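You operate a simulated robot arm through the tools that you are given. There is no shell and no other tool. Be economical: measure what you need, move in short steps, check, and stop when the job is done.

You run a simulated robot arm. Do the job below in one go: nothing can be reset, and whatever is moved stays where it is left.

## Task
Water the yellow pot till the soil gauge shows green.
Fine: push the gauge into its soil first; put can and gauge back; the other pot stays dry. Set down upright: watering can.

It is judged by the outcome, as a careful person would: the job done as asked, and still so three seconds after it is handed in. It fails if anything else is knocked over, pushed out of place, dropped, spilled or broken.

## Robot
A 7-joint arm with a two-finger parallel gripper, fixed in place. Base frame: the origin is at the foot of the arm, x ahead of it, y to its left, z up; the work surface is at about z = 780. Lengths are in mm, angles in rad, forces in N, time in s.
With the tool pointing down near the work surface it reaches from about 300 to 700 mm from the base axis. Its first joint turns from -1.152 to 1.152 rad. Payload 1.57 kg.
The tool frame sits at the grasp point between the pads (the TCP): z along the fingers, y along the line on which they close. The tips reach 30 mm beyond it. Largest opening 110 mm; finger width 24, thickness 12; the body of the gripper, 48 by 112 mm, starts 78 mm behind the TCP.
Orientation is told as [roll, pitch, yaw] about the base's x, y, z axes, in that order, counted from this pose: with the fingers straight down and closing along the base's y, the tool's x points along the base's -x, its y along +y and its z along -z.

## Interface
- The arm moves only by the tool arm_command. Its argument "rows" is a list of rows, each an object of numbers (a shift or turn left out is 0, a gripper value left out holds the last): "dx", "dy", "dz": the shift along the tool's x, y, z in mm; "wx", "wy", "wz": the turn, a rotation vector about the tool's x, y, z in rad; "claw": the gripper command, from -1 (fully open) to 1 (shut), values between in proportion. In form: [{"dx": .., "dy": .., "dz": .., "wx": .., "wy": .., "wz": .., "claw": ..}, ...]. A call has 1 to 8 rows; each row is the pose to reach, as a shift and turn from the pose commanded when the call began, along the tool's axes at that moment. A row lasts 0.2 s, in which the tool goes at most 50 mm and 0.15 rad; a call with a longer step from one row to the next is refused whole, and so is a gripper value outside its range. A pose out of reach is approached as far as the arm can. The call stops where the force on the tool passes 70 N (or 10 N more than at its start, if that is more) or the arm is blocked; 0.2 s more then pass. Each finger travels about 108 mm/s and halts on what it meets, pressing with about 23 N; the grip force reading is that of the motor and also rises with nothing between the fingers. The clock runs only during rows and for 0.2 s after the last one: add rows that repeat a pose to give the fingers time. The reply holds the time, the measured pose of the TCP, the force on the tool along the base axes, the opening and the grip force, in the units named above and with some noise, with the torque about the TCP (base axes, N m) and any sound that the robot's microphone picked up, and new pictures: "show" is both (left out), scene, wrist or none.
- Cameras (640 x 400 px; columns grow to the right, rows downward): "scene" is fixed at [164.2, -393.9, 1400.2]; the picture's right is [0.77, -0.64, 0.00], its down [-0.38, -0.46, -0.80] and it looks along [0.51, 0.62, -0.60] (base axes); focal length 214 px, centre (320, 200). "wrist" rides on the gripper at [70, 16, -141] in the tool frame; the picture's right is [-0.23, 0.97, 0.00], its down [-0.86, -0.20, -0.48] and it looks along [-0.47, -0.11, 0.88] (tool axes); focal length 222 px, centre (320, 200). There is no depth. A picture from a camera that has moved, and an enlarged one, comes with that camera's place and axes in the base frame and with its lens.
- inspect(camera, box): a new picture of the part [left, top, right, bottom] of that camera's present view, enlarged. The clock stands still meanwhile.
- job_done(): hands the job in; it is judged then, once.

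Go step by step. Nothing tells you positions but the pictures and the camera data: compare them with the known pose of the tool, close in by small moves and look again before you grip or let go. The budget is 120 turns and 200 pictures, counting those below and the enlarged ones. Unless the task says otherwise, let go and move clear before handing in, and close with one line.

The tools are called after ">>>" as a command line: name --argument value ..., lists and objects as JSON in quotes. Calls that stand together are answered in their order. arm_command: Moves the arm, as the interface text tells. Its arguments: {"type":"object","properties":{"rows":{"type":"array"},"show":{"type":"string","enum":["both","scene","wrist","none"]}},"required":["rows"]} The other tools are called the same way: inspect (camera, box) takes an enlarged picture of a part of a camera's view; job_done () hands the job in.

At the start:

```text
t: 0.0
position: [418.2, 116.3, 1225.9]
orientation: [0.001, 0.001, 0.0]
force: [0.0, 0.9, 0.1]
ft_torque: [0.03, 0.0, 0.03]
opening: 109.8
finger_force: 0.0
```

scene: 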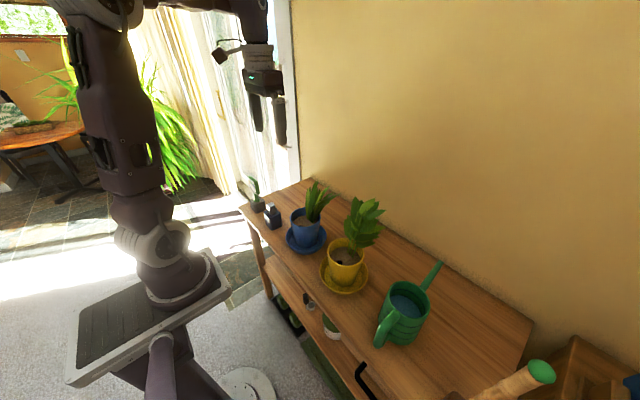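
wrist: 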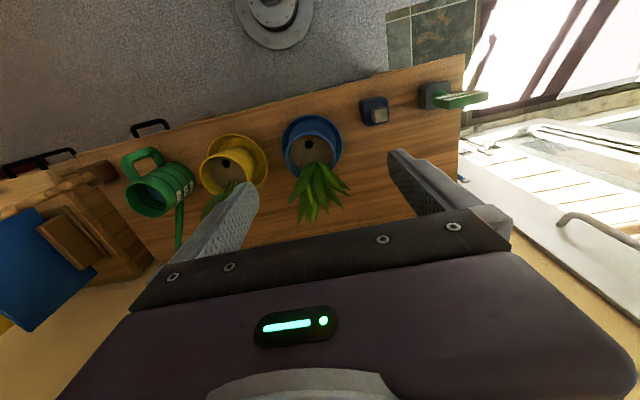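

I see a bench with a green watering can, a yellow pot, a blue pot, a small dark block (maybe the gauge's stand) and a small plant at the far end. I'll enlarge the views to identify the gauge.

>>> inspect --camera "scene" --box '[230, 160, 390, 300]'

>>> inspect --camera "scene" --box '[340, 240, 500, 380]'

>>> inspect --camera "wrist" --box '[340, 70, 500, 170]'

>>> inspect --camera "wrist" --box '[110, 100, 350, 250]'

```text
2.86 times, centred on (310, 230) of scene
camera zoom: at [164.2, -393.9, 1400.2], right [0.77, -0.64, 0.0], down [-0.38, -0.46, -0.8], along [0.51, 0.62, -0.6], focal length 613 px, centre (349, 114)
```

zoom: 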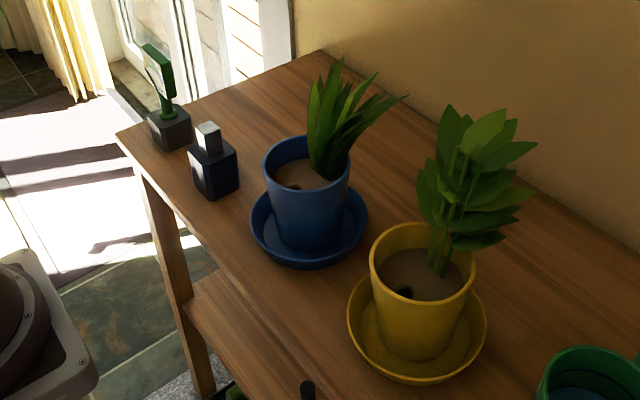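

```text
2.86 times, centred on (420, 310) of scene
camera zoom: at [164.2, -393.9, 1400.2], right [0.77, -0.64, 0.0], down [-0.38, -0.46, -0.8], along [0.51, 0.62, -0.6], focal length 613 px, centre (34, -114)
```

zoom: 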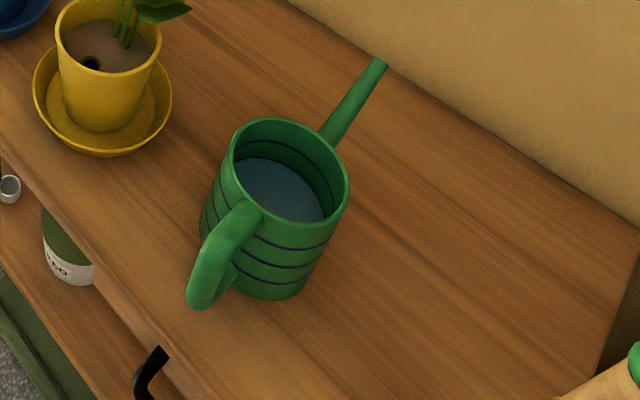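

```text
4.00 times, centred on (420, 120) of wrist
camera zoom: at [349.4, 132.3, 1367.0], right [0.23, 0.97, 0.0], down [0.86, -0.2, 0.48], along [0.47, -0.11, -0.88], focal length 888 px, centre (-80, 520)
```

zoom: 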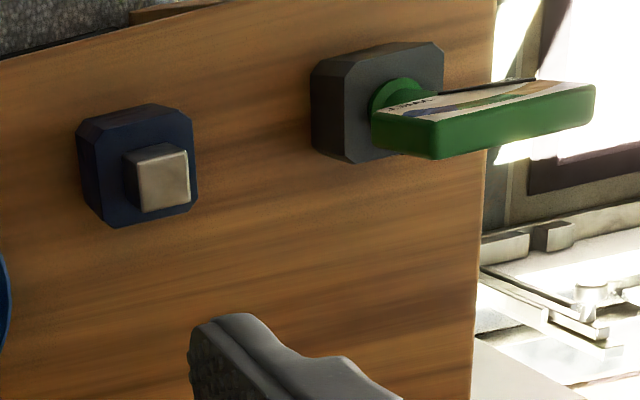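

```text
2.67 times, centred on (230, 175) of wrist
camera zoom: at [349.4, 132.3, 1367.0], right [0.23, 0.97, 0.0], down [0.86, -0.2, 0.48], along [0.47, -0.11, -0.88], focal length 592 px, centre (560, 267)
```

zoom: 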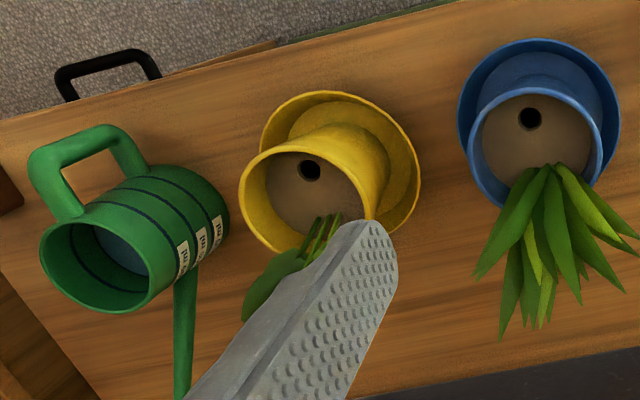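

The gauge seems to be the green-headed stake standing in the dark holder at the far left end (about x 430, y 365). The yellow pot's soil hole is near (468, -120, 870), and the can is near (484, -310) with its spout towards +x. I'll move over the gauge to look closer.

>>> arm_command --rows '[{"dx": 11, "dy": 32, "dz": 25}, {"dx": 22, "dy": 64, "dz": 50}, {"dx": 33, "dy": 96, "dz": 75}, {"dx": 44, "dy": 128, "dz": 100}, {"dx": 55, "dy": 160, "dz": 125}, {"dx": 66, "dy": 192, "dz": 150}, {"dx": 78, "dy": 224, "dz": 176}, {"dx": 78, "dy": 224, "dz": 176}]'

```text
t: 1.8
position: [339.8, 343.7, 1050.4]
orientation: [-0.001, 0.001, -0.001]
force: [-1.0, 0.1, 0.0]
ft_torque: [-0.02, -0.03, 0.02]
opening: 109.7
finger_force: 0.1
camera wrist: at [271.0, 357.6, 1191.5], right [0.23, 0.97, 0.0], down [0.85, -0.2, 0.48], along [0.47, -0.11, -0.88], focal length 222 px, centre (320, 200)
```

scene: 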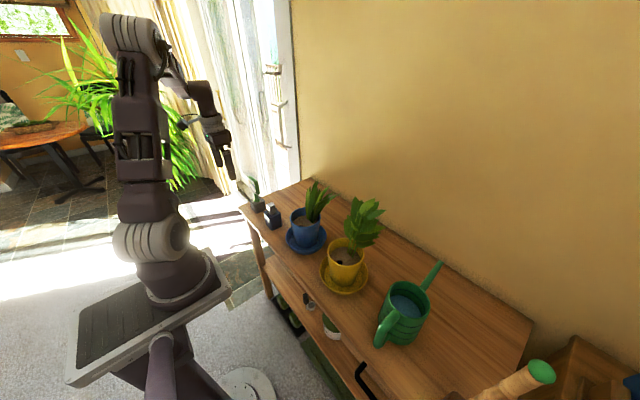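
wrist: 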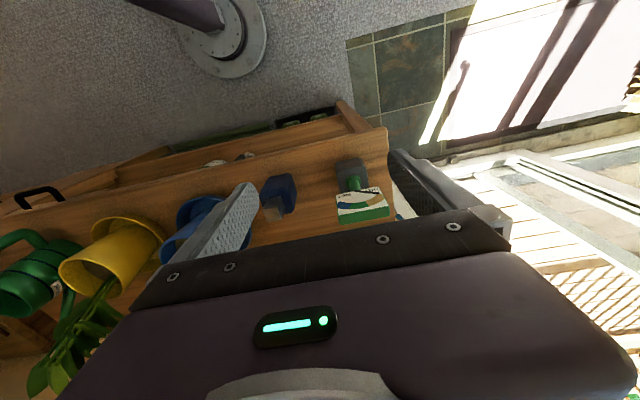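

>>> inspect --camera "wrist" --box '[240, 140, 420, 250]'

>>> inspect --camera "scene" --box '[236, 165, 296, 235]'

```text
3.56 times, centred on (330, 195) of wrist
camera zoom: at [271.0, 357.6, 1191.5], right [0.23, 0.97, 0.0], down [0.85, -0.2, 0.48], along [0.47, -0.11, -0.88], focal length 790 px, centre (284, 218)
```

zoom: 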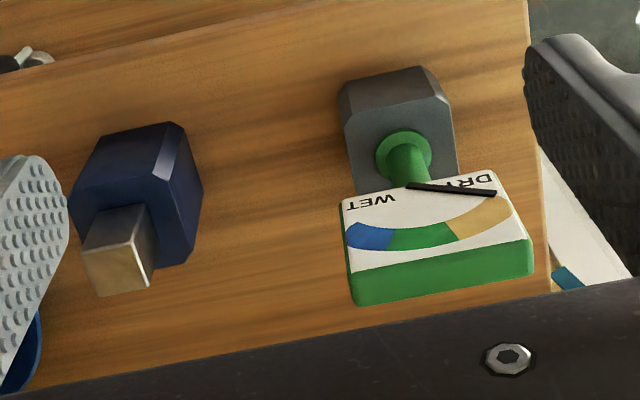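

```text
5.71 times, centred on (266, 200) of scene
camera zoom: at [164.3, -393.9, 1400.2], right [0.77, -0.64, 0.0], down [-0.38, -0.46, -0.8], along [0.51, 0.62, -0.6], focal length 1226 px, centre (629, 200)
```

zoom: 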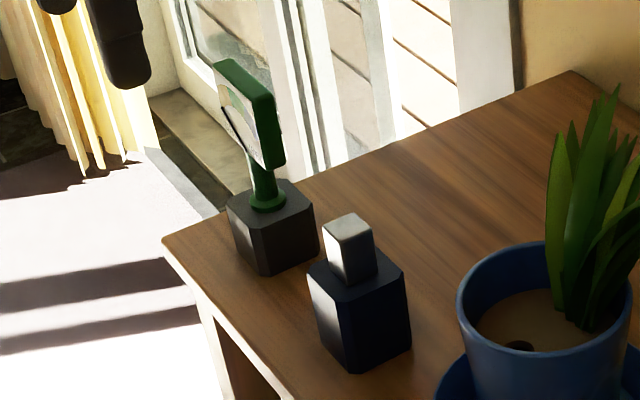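

The gauge has a 66 mm wide dial facing -x, with its needle at DRY, on a stem at about (440, 380). The dial spans z≈891–942 and the holder's top is at about 829. I'll tilt the tool about 45° towards +x and look before gripping the dial's edges.

>>> arm_command --rows '[{"dx": -1, "dy": 6, "dz": 8, "wy": -0.14}, {"dx": -2, "dy": 12, "dz": 16, "wy": -0.28}, {"dx": -3, "dy": 18, "dz": 24, "wy": -0.42}, {"dx": -4, "dy": 24, "dz": 32, "wy": -0.56}, {"dx": -5, "dy": 30, "dz": 40, "wy": -0.7}, {"dx": -5, "dy": 35, "dz": 50, "wy": -0.8}, {"dx": -5, "dy": 35, "dz": 50, "wy": -0.8}]'

```text
t: 3.4
position: [343.3, 376.5, 999.5]
orientation: [0.001, -0.802, 0.001]
force: [0.1, -0.7, -0.1]
ft_torque: [0.02, -0.04, -0.01]
opening: 109.9
finger_force: 0.1
camera wrist: at [195.7, 391.6, 1048.2], right [0.16, 0.97, 0.16], down [0.25, -0.2, 0.95], along [0.95, -0.11, -0.28], focal length 222 px, centre (320, 200)
```

scene: 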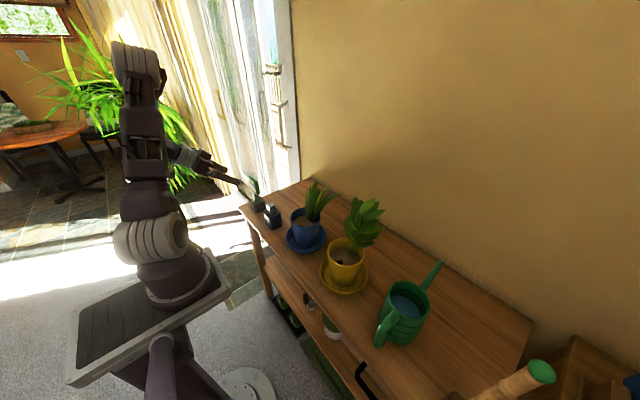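
wrist: 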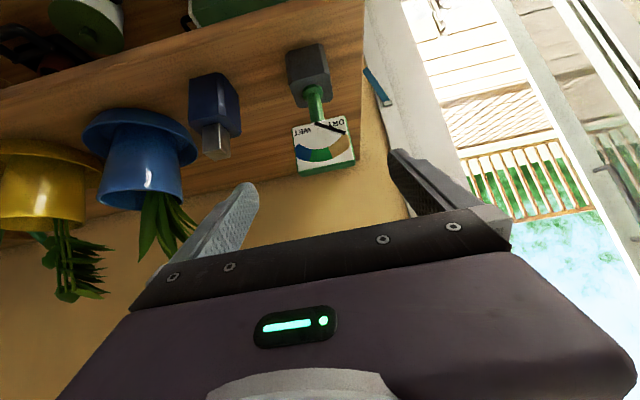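

The estimates agree (dial centre ≈ 437, 379, 916), and the path along the tool axis is clear. I'll advance most of the way and check.

>>> arm_command --rows '[{"dz": 25, "dy": 1}, {"dz": 50, "dy": 2, "dx": -1}, {"dz": 75, "dy": 2.5, "dx": -2}, {"dz": 75, "dy": 2.5, "dx": -2}]'

```text
t: 4.4
position: [399.3, 378.3, 949.3]
orientation: [0.0, -0.801, 0.0]
force: [0.4, 0.2, 0.2]
ft_torque: [0.01, 0.01, 0.03]
opening: 110.1
finger_force: 0.0
camera wrist: at [251.0, 393.6, 996.9], right [0.16, 0.97, 0.16], down [0.25, -0.2, 0.95], along [0.95, -0.11, -0.28], focal length 222 px, centre (320, 200)
```

scene: 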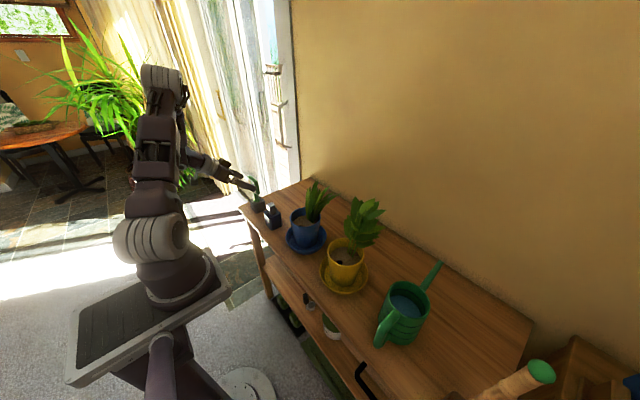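
wrist: 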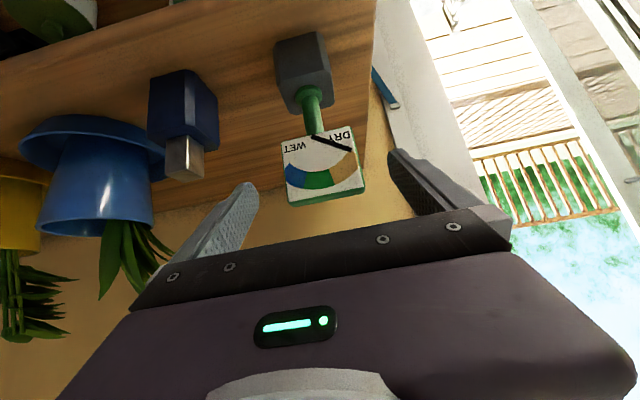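

The dial sits centred between the fingers (centre ≈ 437, 380, 914). I'll advance the last 43 mm, close on its edges and check.

>>> arm_command --rows '[{"dz": 22, "dy": 1}, {"dz": 43, "dy": 1.5}, {"dz": 43, "dy": 1.5}, {"dz": 43, "dy": 1.5, "claw": 0.0}, {"dz": 43, "dy": 1.5, "claw": 1}, {"dz": 43, "dy": 1.5, "claw": 1}, {"dz": 43, "dy": 1.5, "claw": 1}]'

```text
t: 6.0
position: [430.9, 380.6, 919.0]
orientation: [0.001, -0.798, -0.002]
force: [-0.1, -0.1, 0.3]
ft_torque: [0.0, 0.0, -0.01]
opening: 69.4
finger_force: 23.0
camera wrist: at [281.3, 395.8, 968.1], right [0.16, 0.97, 0.16], down [0.25, -0.2, 0.95], along [0.95, -0.11, -0.28], focal length 222 px, centre (320, 200)
```

scene: 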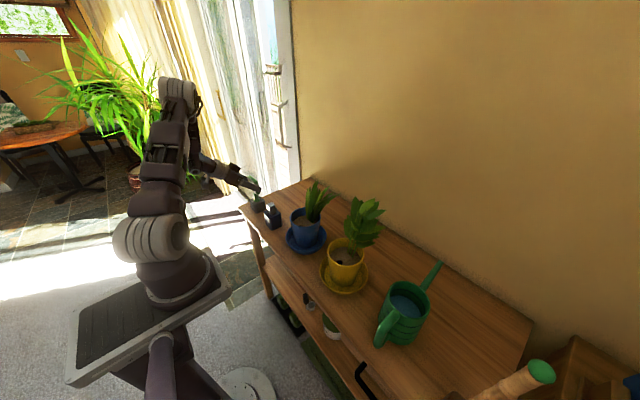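
wrist: 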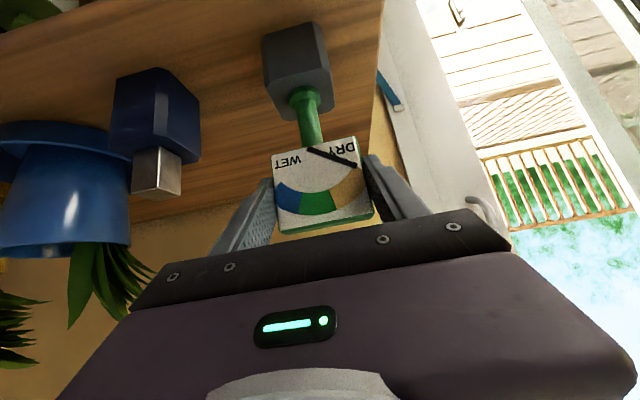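

The gauge is gripped (69 mm, 23 N), with the hold pose at (430.9, 380.6, 919.0). I'll lift it straight up out of the holder.

>>> arm_command --rows '[{"dx": -14.3, "dz": -13.9}, {"dx": -28.7, "dz": -27.9}, {"dx": -50.2, "dz": -48.8}, {"dx": -71.7, "dz": -69.7}, {"dx": -93.2, "dz": -90.6}, {"dx": -107.6, "dz": -104.6}]'

>>> inspect --camera "scene" --box '[220, 130, 320, 230]'

```text
t: 7.4
position: [431.0, 380.2, 1068.8]
orientation: [-0.001, -0.799, 0.001]
force: [0.2, -0.9, -1.4]
ft_torque: [-0.01, 0.0, 0.03]
opening: 69.4
finger_force: 22.5
camera wrist: at [282.1, 395.6, 1117.5], right [0.16, 0.97, 0.16], down [0.25, -0.2, 0.95], along [0.95, -0.11, -0.28], focal length 222 px, centre (320, 200)
```

scene: 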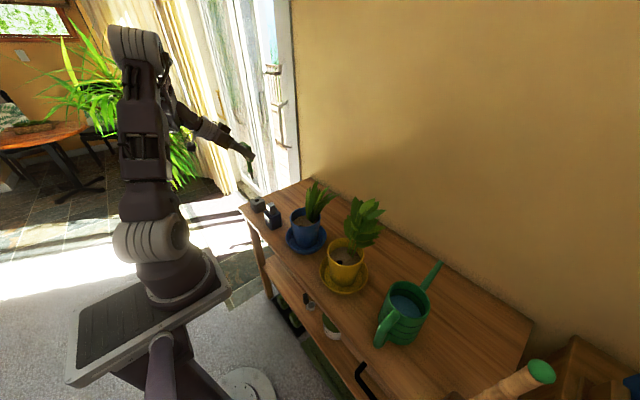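
wrist: 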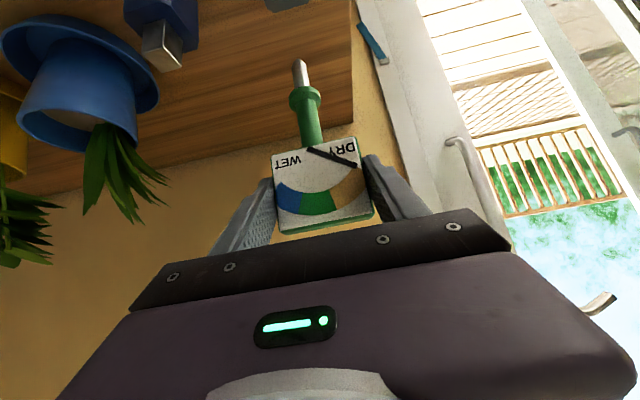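

```text
4.00 times, centred on (270, 180) of scene
camera zoom: at [164.2, -393.9, 1400.2], right [0.77, -0.64, 0.0], down [-0.38, -0.46, -0.8], along [0.51, 0.62, -0.6], focal length 858 px, centre (520, 280)
```

zoom: 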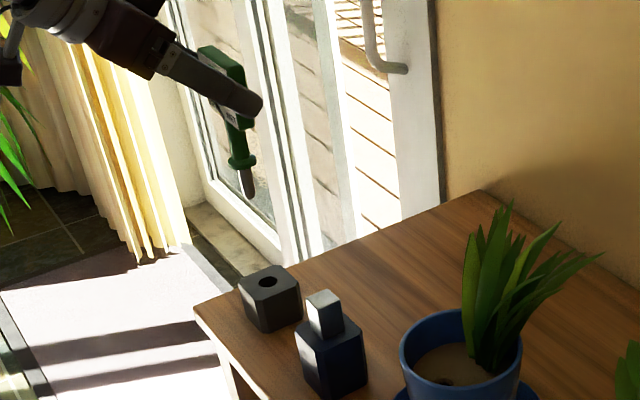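

The gauge is out, with a probe about 38 mm below the collar. I'll carry it across on the robot side of the plants to just in front of the yellow pot.

>>> arm_command --rows '[{"dx": 10, "dz": -10, "dy": -25}, {"dx": 21, "dz": -22, "dy": -65}, {"dx": 28, "dz": -29, "dy": -110}, {"dx": 28, "dz": -29, "dy": -155}, {"dx": 28, "dz": -29, "dy": -200}, {"dx": 28, "dz": -29, "dy": -245}, {"dx": 28, "dz": -29, "dy": -280}]' --show "none"

>>> arm_command --rows '[{"dy": -25}, {"dy": -65}, {"dy": -110}, {"dy": -155}, {"dy": -195}, {"dy": -220}, {"dy": -220}]'

```text
t: 9.0
position: [441.5, 148.3, 1129.2]
orientation: [0.001, -0.798, -0.001]
force: [-0.6, -1.3, -0.9]
ft_torque: [0.1, 0.08, 0.12]
opening: 69.2
finger_force: 23.2
out of reach, approached as far as the arm can: row 4, 5, 6, 7
```

```text
t: 10.6
position: [450.3, -53.6, 1134.8]
orientation: [-0.007, -0.814, 0.052]
force: [-1.2, -17.3, -7.9]
ft_torque: [1.1, -0.58, 1.17]
opening: 69.4
finger_force: 22.9
out of reach, approached as far as the arm can: row 1, 2, 3, 4, 5, 6
camera wrist: at [299.9, -45.9, 1182.5], right [0.11, 0.98, 0.16], down [0.25, -0.18, 0.95], along [0.96, -0.06, -0.26], focal length 222 px, centre (320, 200)
```

scene: 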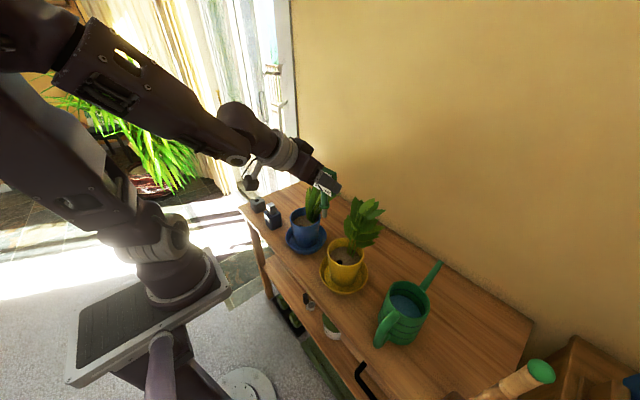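
wrist: 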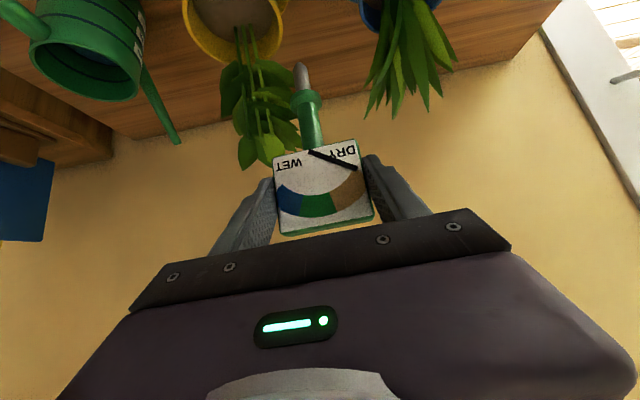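

The arm hit its reach limit at small x and stopped at about (450, -54, 1135), with some side force reported. I'll hold still to see whether that force persists.

>>> arm_command --rows '[{"dz": 0}, {"dz": 0}]'

>>> inspect --camera "scene" --box '[270, 140, 410, 290]'

```text
t: 11.2
position: [447.6, -71.1, 1129.3]
orientation: [-0.001, -0.798, -0.002]
force: [0.8, -0.1, 0.1]
ft_torque: [-0.01, 0.0, -0.01]
opening: 69.4
finger_force: 23.1
camera wrist: at [298.2, -56.1, 1178.6], right [0.16, 0.97, 0.16], down [0.25, -0.2, 0.95], along [0.95, -0.11, -0.28], focal length 222 px, centre (320, 200)
```

scene: 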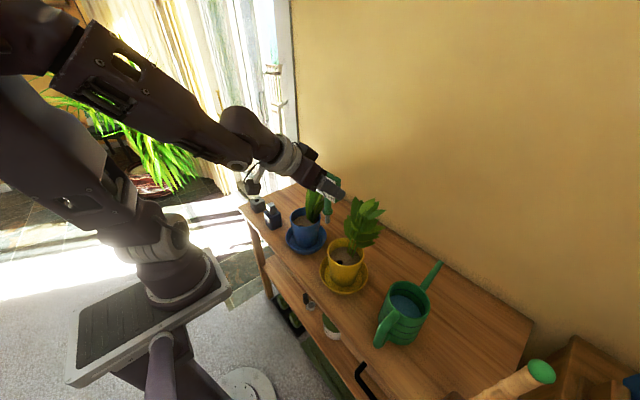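
wrist: 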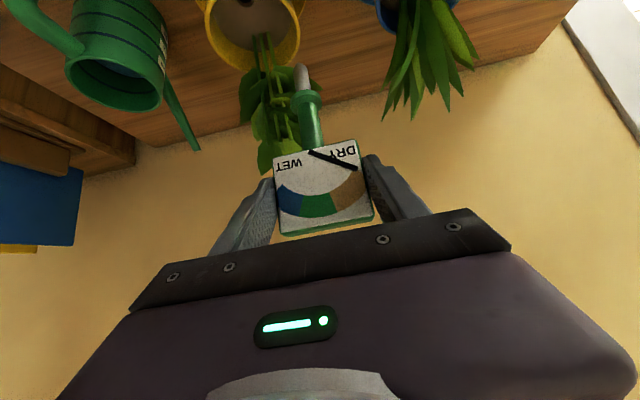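

```text
2.67 times, centred on (340, 215) of scene
camera zoom: at [164.2, -393.9, 1400.2], right [0.77, -0.64, 0.0], down [-0.38, -0.46, -0.8], along [0.51, 0.62, -0.6], focal length 572 px, centre (267, 160)
```

zoom: 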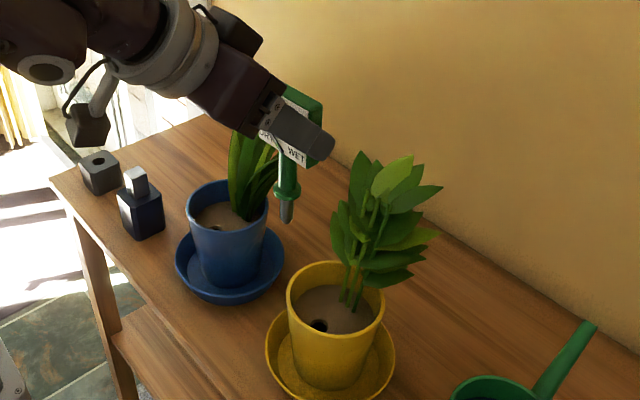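

Holding still, the force is gone. Triangulation puts the hole at about (466, -119, 868), with the plant stem some 55 mm behind it. I'll move to just above the hole, keeping the tip above the rim.

>>> arm_command --rows '[{"dy": -24}, {"dy": -48, "dx": 4}, {"dx": 17, "dz": 26, "dy": -48}, {"dx": 30, "dz": 42, "dy": -48}, {"dx": 41.5, "dz": 56.3, "dy": -48}, {"dx": 41.5, "dz": 56.3, "dy": -48}, {"dx": 41.5, "dz": 56.3, "dy": -48}]'

>>> inspect --camera "scene" --box '[300, 190, 380, 300]'

>>> inspect --camera "wrist" --box '[220, 0, 380, 130]'

```text
t: 12.8
position: [434.3, -130.8, 1105.1]
orientation: [0.003, -0.8, 0.0]
force: [-0.6, -0.3, -0.4]
ft_torque: [0.01, 0.01, 0.0]
opening: 69.5
finger_force: 22.5
out of reach, approached as far as the arm can: row 3, 4, 5, 6, 7
camera wrist: at [285.7, -115.2, 1154.6], right [0.16, 0.97, 0.16], down [0.25, -0.2, 0.95], along [0.95, -0.11, -0.28], focal length 222 px, centre (320, 200)
```

scene: 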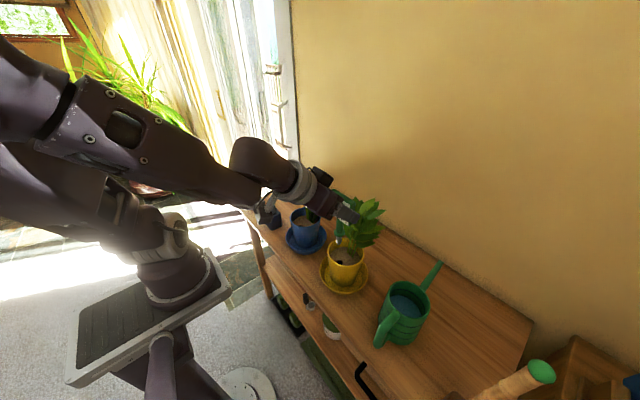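
wrist: 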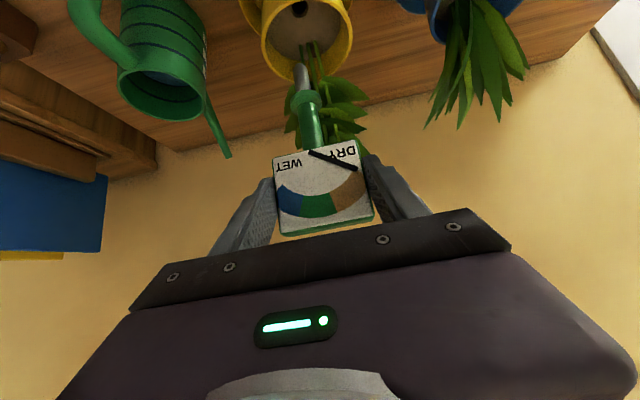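

```text
3.64 times, centred on (340, 245) of scene
camera zoom: at [164.3, -393.9, 1400.2], right [0.77, -0.64, 0.0], down [-0.38, -0.46, -0.8], along [0.51, 0.62, -0.6], focal length 780 px, centre (247, 36)
```

zoom: 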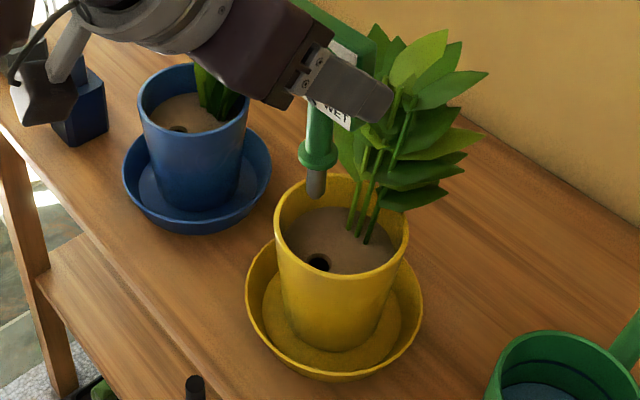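

```text
3.08 times, centred on (300, 65) of wrist
camera zoom: at [285.7, -115.2, 1154.6], right [0.16, 0.97, 0.16], down [0.25, -0.2, 0.95], along [0.95, -0.11, -0.28], focal length 684 px, centre (382, 615)
```

zoom: 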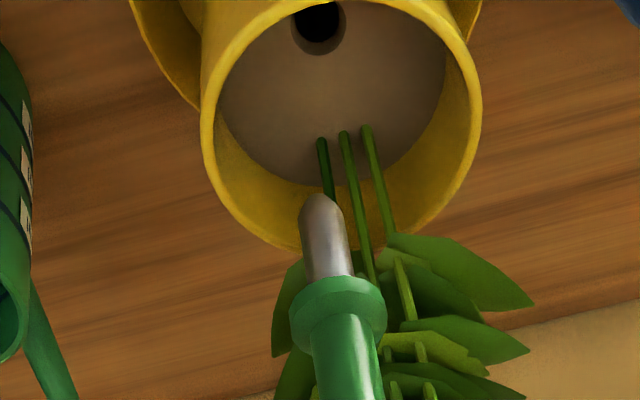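

With the tool pointing straight along +x the wrist is too close to the base here. Yawing it by +0.75 puts the wrist further out and turns the dial towards the scene camera. The leaves are at x≥530, so there is room.

>>> arm_command --rows '[{"wx": -0.1, "wz": -0.097}, {"wx": -0.2, "wz": -0.194}, {"wx": -0.3, "wz": -0.292}, {"wx": -0.4, "wz": -0.389}, {"wx": -0.5, "wz": -0.486, "dx": 3, "dz": 12, "dy": 2}, {"wx": -0.538, "wz": -0.523, "dx": 8, "dz": 30, "dy": 5}, {"wx": -0.538, "wz": -0.523, "dx": 13.7, "dz": 50.5, "dy": 6.8}, {"wx": -0.538, "wz": -0.523, "dx": 13.7, "dz": 50.5, "dy": 6.8}]'

>>> inspect --camera "scene" --box '[300, 190, 380, 300]'

>>> inspect --camera "wrist" --box '[220, 0, 380, 130]'

```text
t: 14.6
position: [384.5, -114.0, 1101.2]
orientation: [-0.002, -0.799, 0.751]
force: [0.8, 0.5, -0.8]
ft_torque: [-0.02, 0.01, 0.02]
opening: 69.5
finger_force: 23.1
out of reach, approached as far as the arm can: row 3, 4, 5, 6, 7, 8
camera wrist: at [264.9, -205.7, 1149.2], right [-0.55, 0.82, 0.16], down [0.32, 0.03, 0.95], along [0.77, 0.57, -0.28], focal length 222 px, centre (320, 200)
```

scene: 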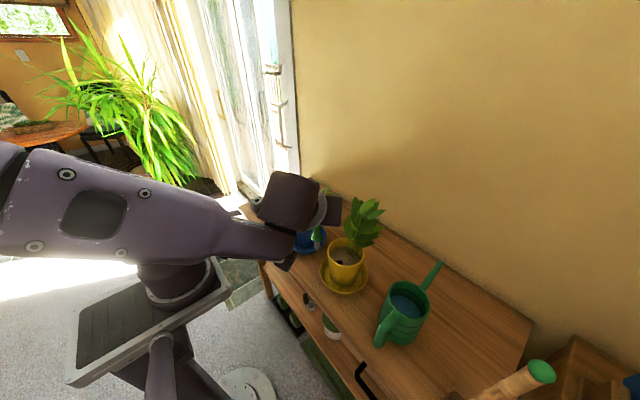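
wrist: 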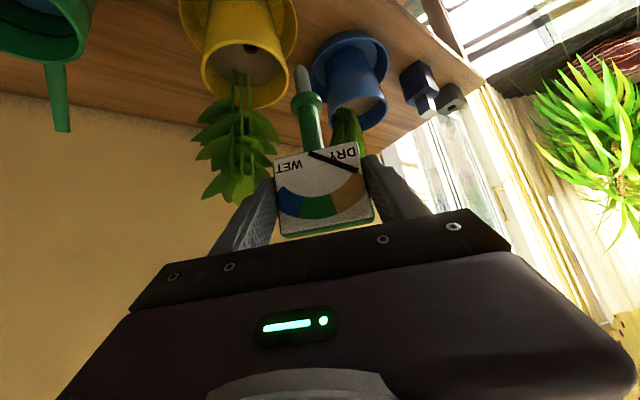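

```text
3.64 times, centred on (340, 245) of scene
camera zoom: at [164.3, -393.9, 1400.2], right [0.77, -0.64, 0.0], down [-0.38, -0.46, -0.8], along [0.51, 0.62, -0.6], focal length 780 px, centre (247, 36)
```

zoom: 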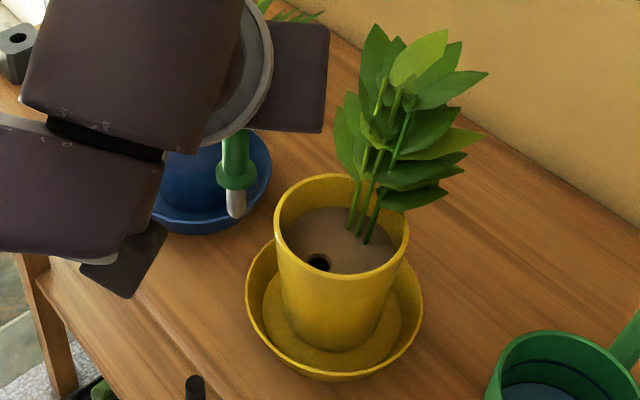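

```text
3.08 times, centred on (300, 65) of wrist
camera zoom: at [264.9, -205.7, 1149.2], right [-0.55, 0.82, 0.16], down [0.32, 0.03, 0.95], along [0.77, 0.57, -0.28], focal length 684 px, centre (382, 615)
```

zoom: 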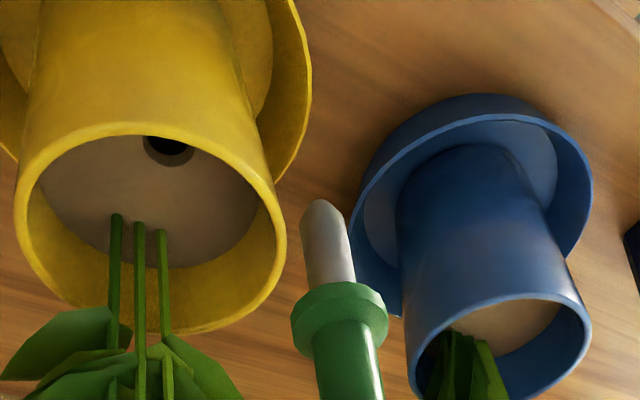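

The orientation was reached but the position slid back to (384, -114, 1101). I'll now move to above the hole with this orientation.

>>> arm_command --rows '[{"dx": -1.2, "dz": 16, "dy": -15}, {"dx": -2.5, "dz": 32, "dy": -30}, {"dx": -3.7, "dz": 48, "dy": -45}, {"dx": -4.9, "dz": 64, "dy": -59.5}, {"dx": -4.9, "dz": 64, "dy": -59.5}, {"dx": -4.9, "dz": 64, "dy": -59.5}]'

```text
t: 16.0
position: [384.8, -113.5, 1101.2]
orientation: [-0.002, -0.801, 0.75]
force: [-0.5, 0.1, -0.8]
ft_torque: [-0.07, -0.01, 0.04]
opening: 69.3
finger_force: 22.4
out of reach, approached as far as the arm can: row 1, 2, 3, 4, 5, 6
camera wrist: at [265.0, -205.7, 1149.3], right [-0.55, 0.82, 0.16], down [0.32, 0.03, 0.95], along [0.77, 0.57, -0.28], focal length 222 px, centre (320, 200)
```

scene: 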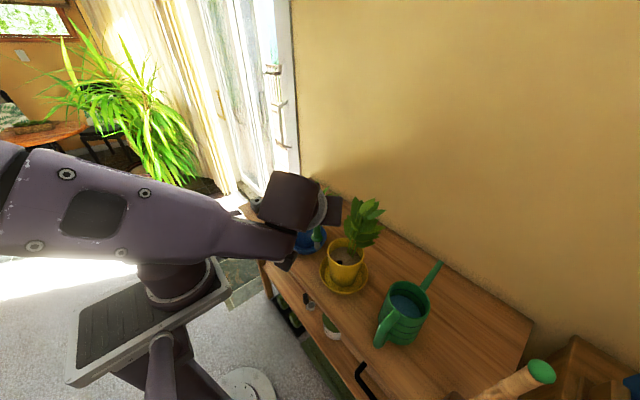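
wrist: 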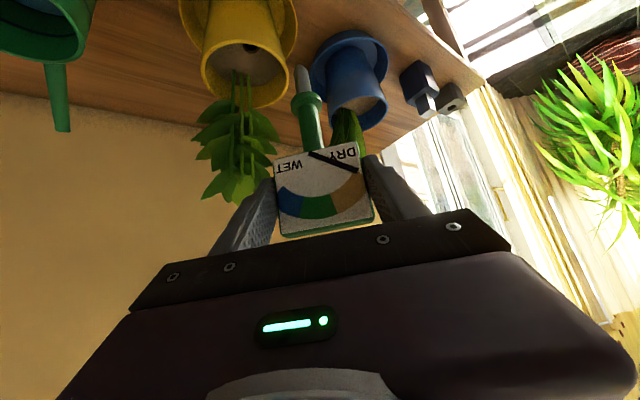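

The arm is stuck at a joint limit, because that much outward tilt is too close in for this pot. I'll take the gauge back to its holder and re-grip it with a steeper tool (tilt about 0.35). First I'll unwind to the earlier reachable pose.

>>> arm_command --rows '[{"wx": 0.09, "wz": 0.087, "dx": -12, "dz": 6, "dy": -2}, {"wx": 0.18, "wz": 0.174, "dx": -24, "dz": 12, "dy": -4}, {"wx": 0.27, "wz": 0.262, "dx": -36, "dz": 17, "dy": -6}, {"wx": 0.36, "wz": 0.349, "dx": -48, "dz": 23, "dy": -8}, {"wx": 0.45, "wz": 0.436, "dx": -60, "dz": 28, "dy": -10}, {"wx": 0.538, "wz": 0.523, "dx": -72, "dz": 34, "dy": -12}, {"wx": 0.538, "wz": 0.523, "dx": -72, "dz": 34, "dy": -12}]' --show "scene"

```text
t: 17.6
position: [448.5, -72.4, 1127.3]
orientation: [0.002, -0.801, -0.004]
force: [-0.3, 0.3, -0.2]
ft_torque: [-0.04, 0.03, -0.01]
opening: 69.7
finger_force: 23.2
```

scene: 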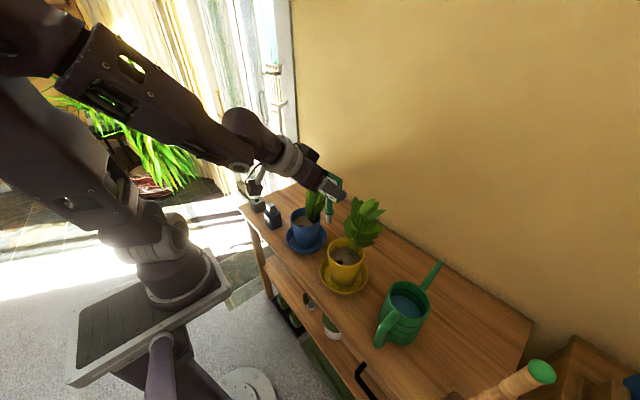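

Back at (448, -72, 1127). I'll retrace the path to above the holder.

>>> arm_command --rows '[{"dy": 30}, {"dy": 75}, {"dy": 120}, {"dy": 165}, {"dy": 210}, {"dy": 255}, {"dy": 300}, {"dy": 330}]' --show "none"

>>> arm_command --rows '[{"dy": 30}, {"dy": 70, "dx": 6, "dz": -6}, {"dy": 105, "dx": 12, "dz": -12}, {"dy": 122.9, "dx": 12.2, "dz": -12.5}, {"dy": 122.9, "dx": 12.2, "dz": -12.5}, {"dy": 122.9, "dx": 12.2, "dz": -12.5}]'

```text
t: 19.4
position: [442.0, 239.3, 1132.3]
orientation: [-0.01, -0.806, 0.006]
force: [-0.6, 0.4, -1.3]
ft_torque: [0.02, -0.01, 0.02]
opening: 69.5
finger_force: 22.8
out of reach, approached as far as the arm can: row 1, 2, 3, 7, 8
```

```text
t: 20.8
position: [421.8, 319.4, 1134.7]
orientation: [0.001, -0.801, 0.0]
force: [0.3, -0.1, -0.8]
ft_torque: [-0.02, -0.01, 0.01]
opening: 69.5
finger_force: 23.0
out of reach, approached as far as the arm can: row 1, 2, 3, 4, 5, 6
camera wrist: at [272.9, 334.2, 1183.7], right [0.16, 0.97, 0.16], down [0.25, -0.2, 0.95], along [0.95, -0.11, -0.28], focal length 222 px, centre (320, 200)
```

scene: 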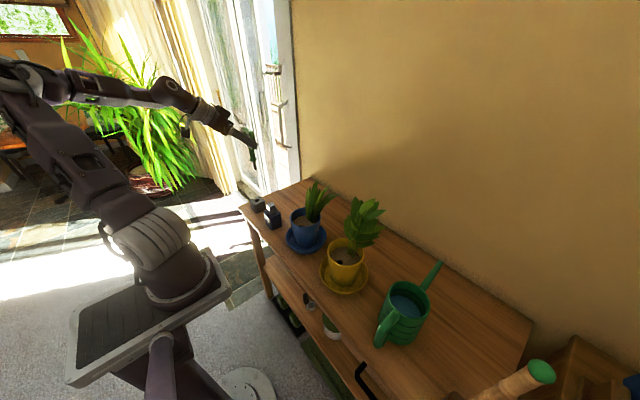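
wrist: 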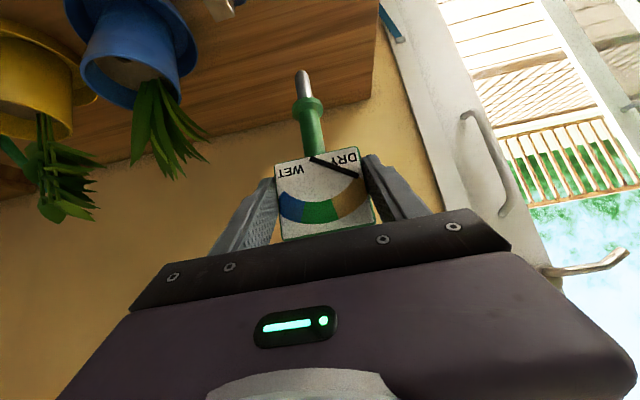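

Slightly off at (422, 319, 1135). I'll continue towards the point above the holder, moving down as well.

>>> arm_command --rows '[{"dy": 10, "dx": 10, "dz": 13}, {"dy": 22, "dx": 20, "dz": 26}, {"dy": 34, "dx": 30, "dz": 39}, {"dy": 47, "dx": 41, "dz": 52}, {"dy": 61, "dx": 41, "dz": 52.5}, {"dy": 61, "dx": 41, "dz": 52.5}, {"dy": 61, "dx": 41, "dz": 52.5}]' --show "scene"

```text
t: 22.4
position: [399.6, 368.3, 1086.5]
orientation: [0.002, -0.801, -0.001]
force: [-0.6, -0.6, -1.2]
ft_torque: [-0.02, 0.03, -0.02]
opening: 69.5
finger_force: 22.9
out of reach, approached as far as the arm can: row 1, 2, 3, 4, 5, 6, 7
```

scene: 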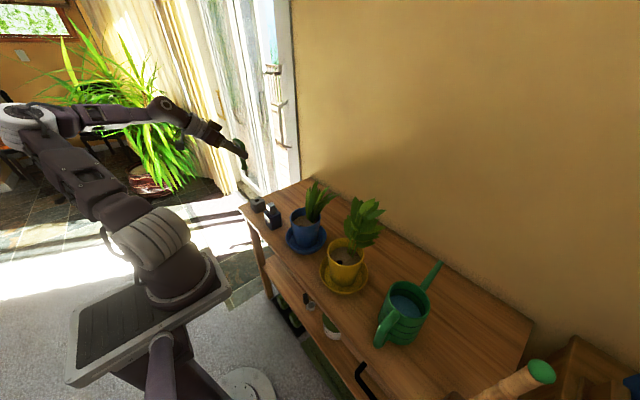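

The elbow has drifted out to the side, and that's what limits the reach. I'll go back to a start-like pose, tool down and high up, to let the posture recover with the gauge held.

>>> arm_command --rows '[{"dy": -20, "dx": -15, "dz": -12, "wy": 0.12}, {"dy": -55, "dx": -30, "dz": -24, "wy": 0.24}, {"dy": -90, "dx": -45, "dz": -36, "wy": 0.36}, {"dy": -125, "dx": -60, "dz": -48, "wy": 0.48}, {"dy": -160, "dx": -75, "dz": -60, "wy": 0.6}, {"dy": -195, "dx": -95, "dz": -70, "wy": 0.7}, {"dy": -235, "dx": -110, "dz": -80, "wy": 0.8}, {"dy": -252, "dx": -113, "dz": -85, "wy": 0.8}]' --show "scene"

```text
t: 24.2
position: [418.0, 117.4, 1225.8]
orientation: [-0.003, 0.003, -0.002]
force: [-0.9, 0.3, -0.3]
ft_torque: [0.01, 0.0, -0.03]
opening: 0.0
finger_force: 21.3
out of reach, approached as far as the arm can: row 1, 2, 3, 4, 5, 6
```

scene: 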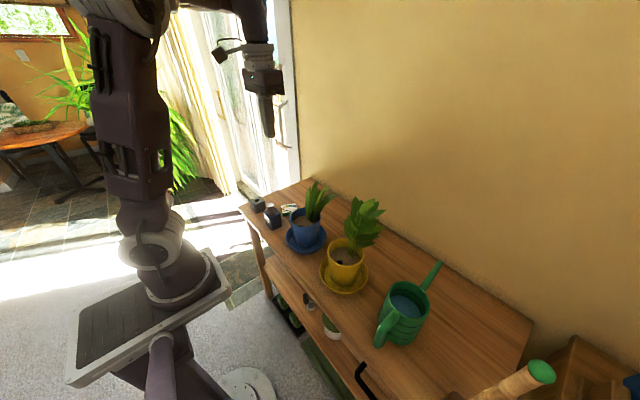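

The fingers read fully shut: the gauge slipped out during that fast move. I need to see where it fell and whether anything was disturbed.

>>> inspect --camera "scene" --box '[230, 170, 350, 270]'

>>> arm_command --rows '[{"dz": 0}]' --show "wrist"

```text
4.00 times, centred on (290, 220) of scene
camera zoom: at [164.3, -393.9, 1400.2], right [0.77, -0.64, 0.0], down [-0.38, -0.46, -0.8], along [0.51, 0.62, -0.6], focal length 858 px, centre (440, 120)
```

zoom: 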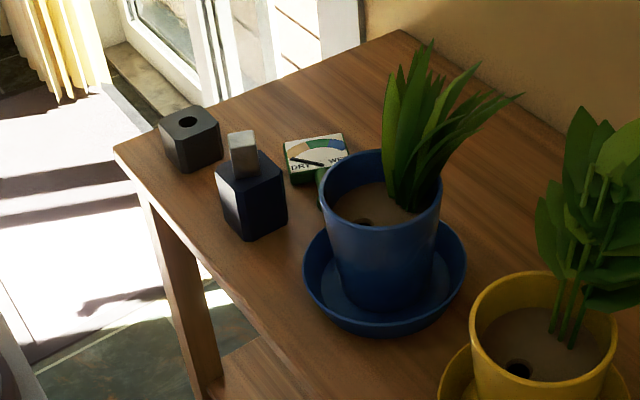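

```text
t: 24.6
position: [418.6, 117.7, 1227.1]
orientation: [0.001, 0.001, 0.0]
force: [0.5, -0.1, 0.5]
ft_torque: [0.02, 0.0, 0.01]
opening: 0.0
finger_force: 21.6
camera wrist: at [349.8, 132.5, 1368.0], right [0.23, 0.97, 0.0], down [0.86, -0.2, 0.48], along [0.47, -0.11, -0.88], focal length 222 px, centre (320, 200)
```

wrist: 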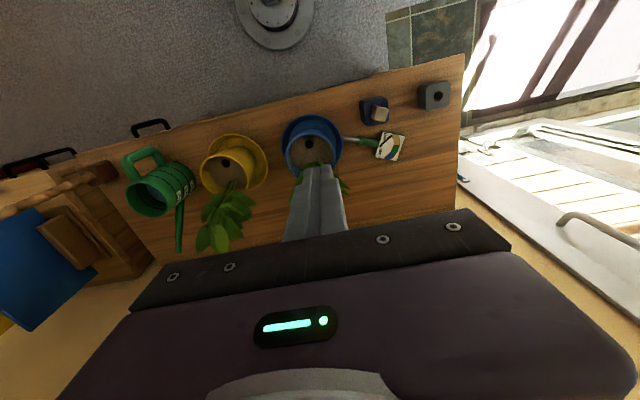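

The gauge is lying on the bench, face up, between the bottle and the blue pot, and everything else looks unmoved. I'll take a close look to plan the pickup.

>>> inspect --camera "wrist" --box '[270, 70, 470, 200]'

>>> inspect --camera "scene" --box '[270, 190, 330, 230]'

```text
3.08 times, centred on (370, 135) of wrist
camera zoom: at [349.8, 132.5, 1368.0], right [0.23, 0.97, 0.0], down [0.86, -0.2, 0.48], along [0.47, -0.11, -0.88], focal length 684 px, centre (166, 400)
```

zoom: 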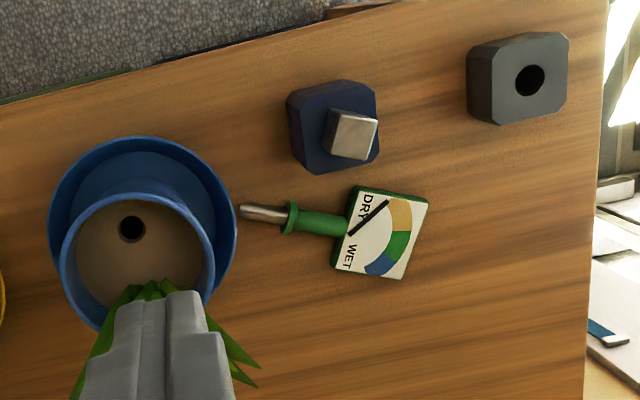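

```text
10.00 times, centred on (300, 210) of scene
camera zoom: at [164.3, -393.9, 1400.2], right [0.77, -0.64, 0.0], down [-0.38, -0.46, -0.8], along [0.51, 0.62, -0.6], focal length 2145 px, centre (520, 100)
```

zoom: 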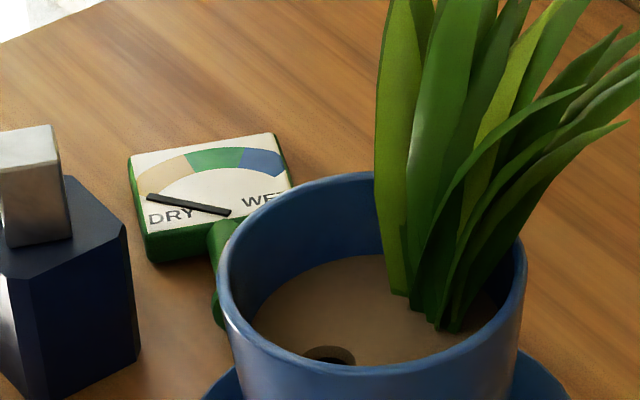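

The gauge lies flat with its plate centre at about (540, 278) and the probe pointing to about (498, 163), so its axis is yawed about 0.35. I'll pick it up by the plate's side edges, upright it slowly, and return it to the holder for a better grip. First I'll open, yaw the tool by about 1.2 and come closer.

>>> arm_command --rows '[{"wz": -0.15, "dx": -8, "dy": 12, "dz": 15, "claw": -0.3}, {"wz": -0.3, "dx": -16, "dy": 25, "dz": 30, "claw": -0.64}, {"wz": -0.45, "dx": -24, "dy": 38, "dz": 50}, {"wz": -0.6, "dx": -32, "dy": 50, "dz": 70}, {"wz": -0.75, "dx": -40, "dy": 63, "dz": 90}, {"wz": -0.9, "dx": -48, "dy": 75, "dz": 105}, {"wz": -1.05, "dx": -55, "dy": 90, "dz": 120}, {"wz": -1.2, "dx": -60, "dy": 100, "dz": 130}]'

```text
t: 26.4
position: [478.0, 219.1, 1096.5]
orientation: [-0.001, 0.0, 1.202]
force: [0.2, 0.8, -0.8]
ft_torque: [0.0, 0.03, -0.02]
opening: 90.3
finger_force: 0.0
camera wrist: at [439.0, 157.3, 1238.6], right [-0.83, 0.56, 0.0], down [0.49, 0.73, 0.48], along [0.27, 0.4, -0.88], focal length 222 px, centre (320, 200)
```

scene: 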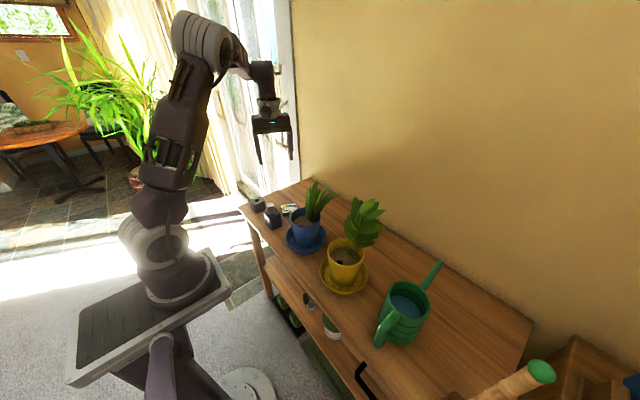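
wrist: 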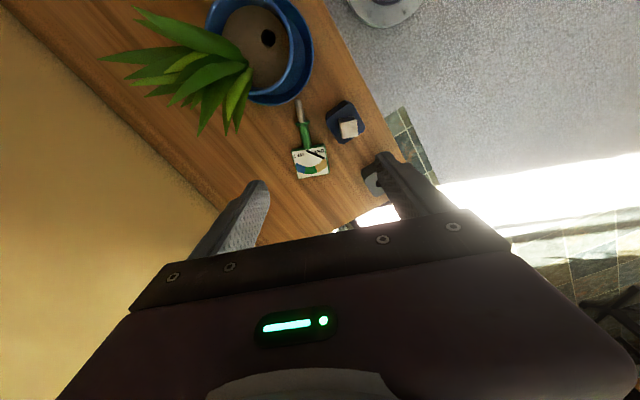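

The two views agree: plate centre (541, 275), and yaw 1.2 matches the gauge. I'll tilt towards the probe direction by 0.6 and move to a pre-grasp point 80 mm back.

>>> arm_command --rows '[{"dx": -19, "dy": -6, "dz": 30, "wy": 0.1}, {"dx": -38, "dy": -11, "dz": 61, "wy": 0.2}, {"dx": -57, "dy": -17, "dz": 92, "wy": 0.3}, {"dx": -76, "dy": -22, "dz": 123, "wy": 0.4}, {"dx": -95, "dy": -28, "dz": 154, "wy": 0.5}, {"dx": -113, "dy": -33, "dz": 185, "wy": 0.6}, {"dx": -131, "dy": -38, "dz": 215, "wy": 0.6}, {"dx": -131, "dy": -38, "dz": 215, "wy": 0.6}]'

>>> inspect --camera "scene" --box '[240, 150, 340, 230]'

```text
t: 28.2
position: [496.5, 265.9, 884.2]
orientation: [0.0, 0.602, 1.197]
force: [0.0, 0.6, 0.5]
ft_torque: [-0.01, 0.01, 0.01]
opening: 90.1
finger_force: 0.1
out of reach, approached as far as the arm can: row 5, 6, 7, 8
camera wrist: at [491.2, 291.4, 1041.5], right [-0.84, 0.53, -0.13], down [0.54, 0.84, -0.09], along [0.06, -0.14, -0.99], focal length 222 px, centre (320, 200)
```

scene: 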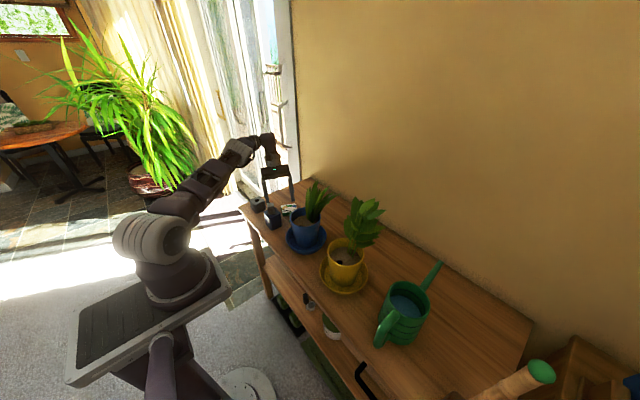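
wrist: 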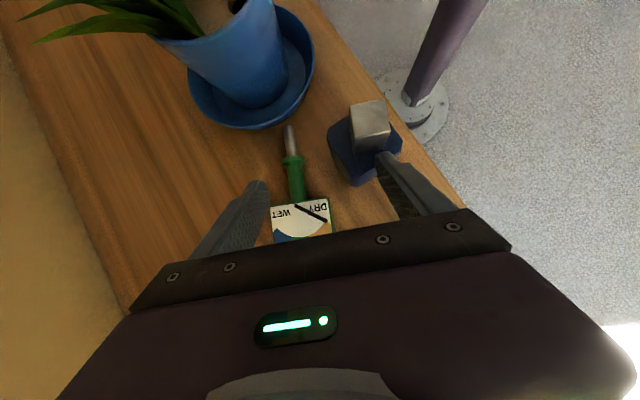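

```text
5.00 times, centred on (290, 190) of scene
camera zoom: at [164.2, -393.9, 1400.2], right [0.77, -0.64, 0.0], down [-0.38, -0.46, -0.8], along [0.51, 0.62, -0.6], focal length 1072 px, centre (470, 250)
```

zoom: 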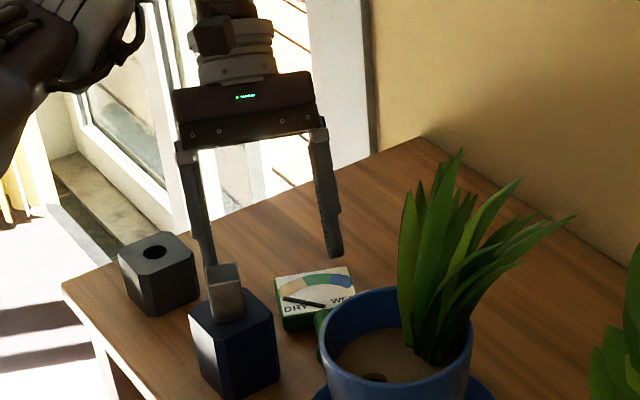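

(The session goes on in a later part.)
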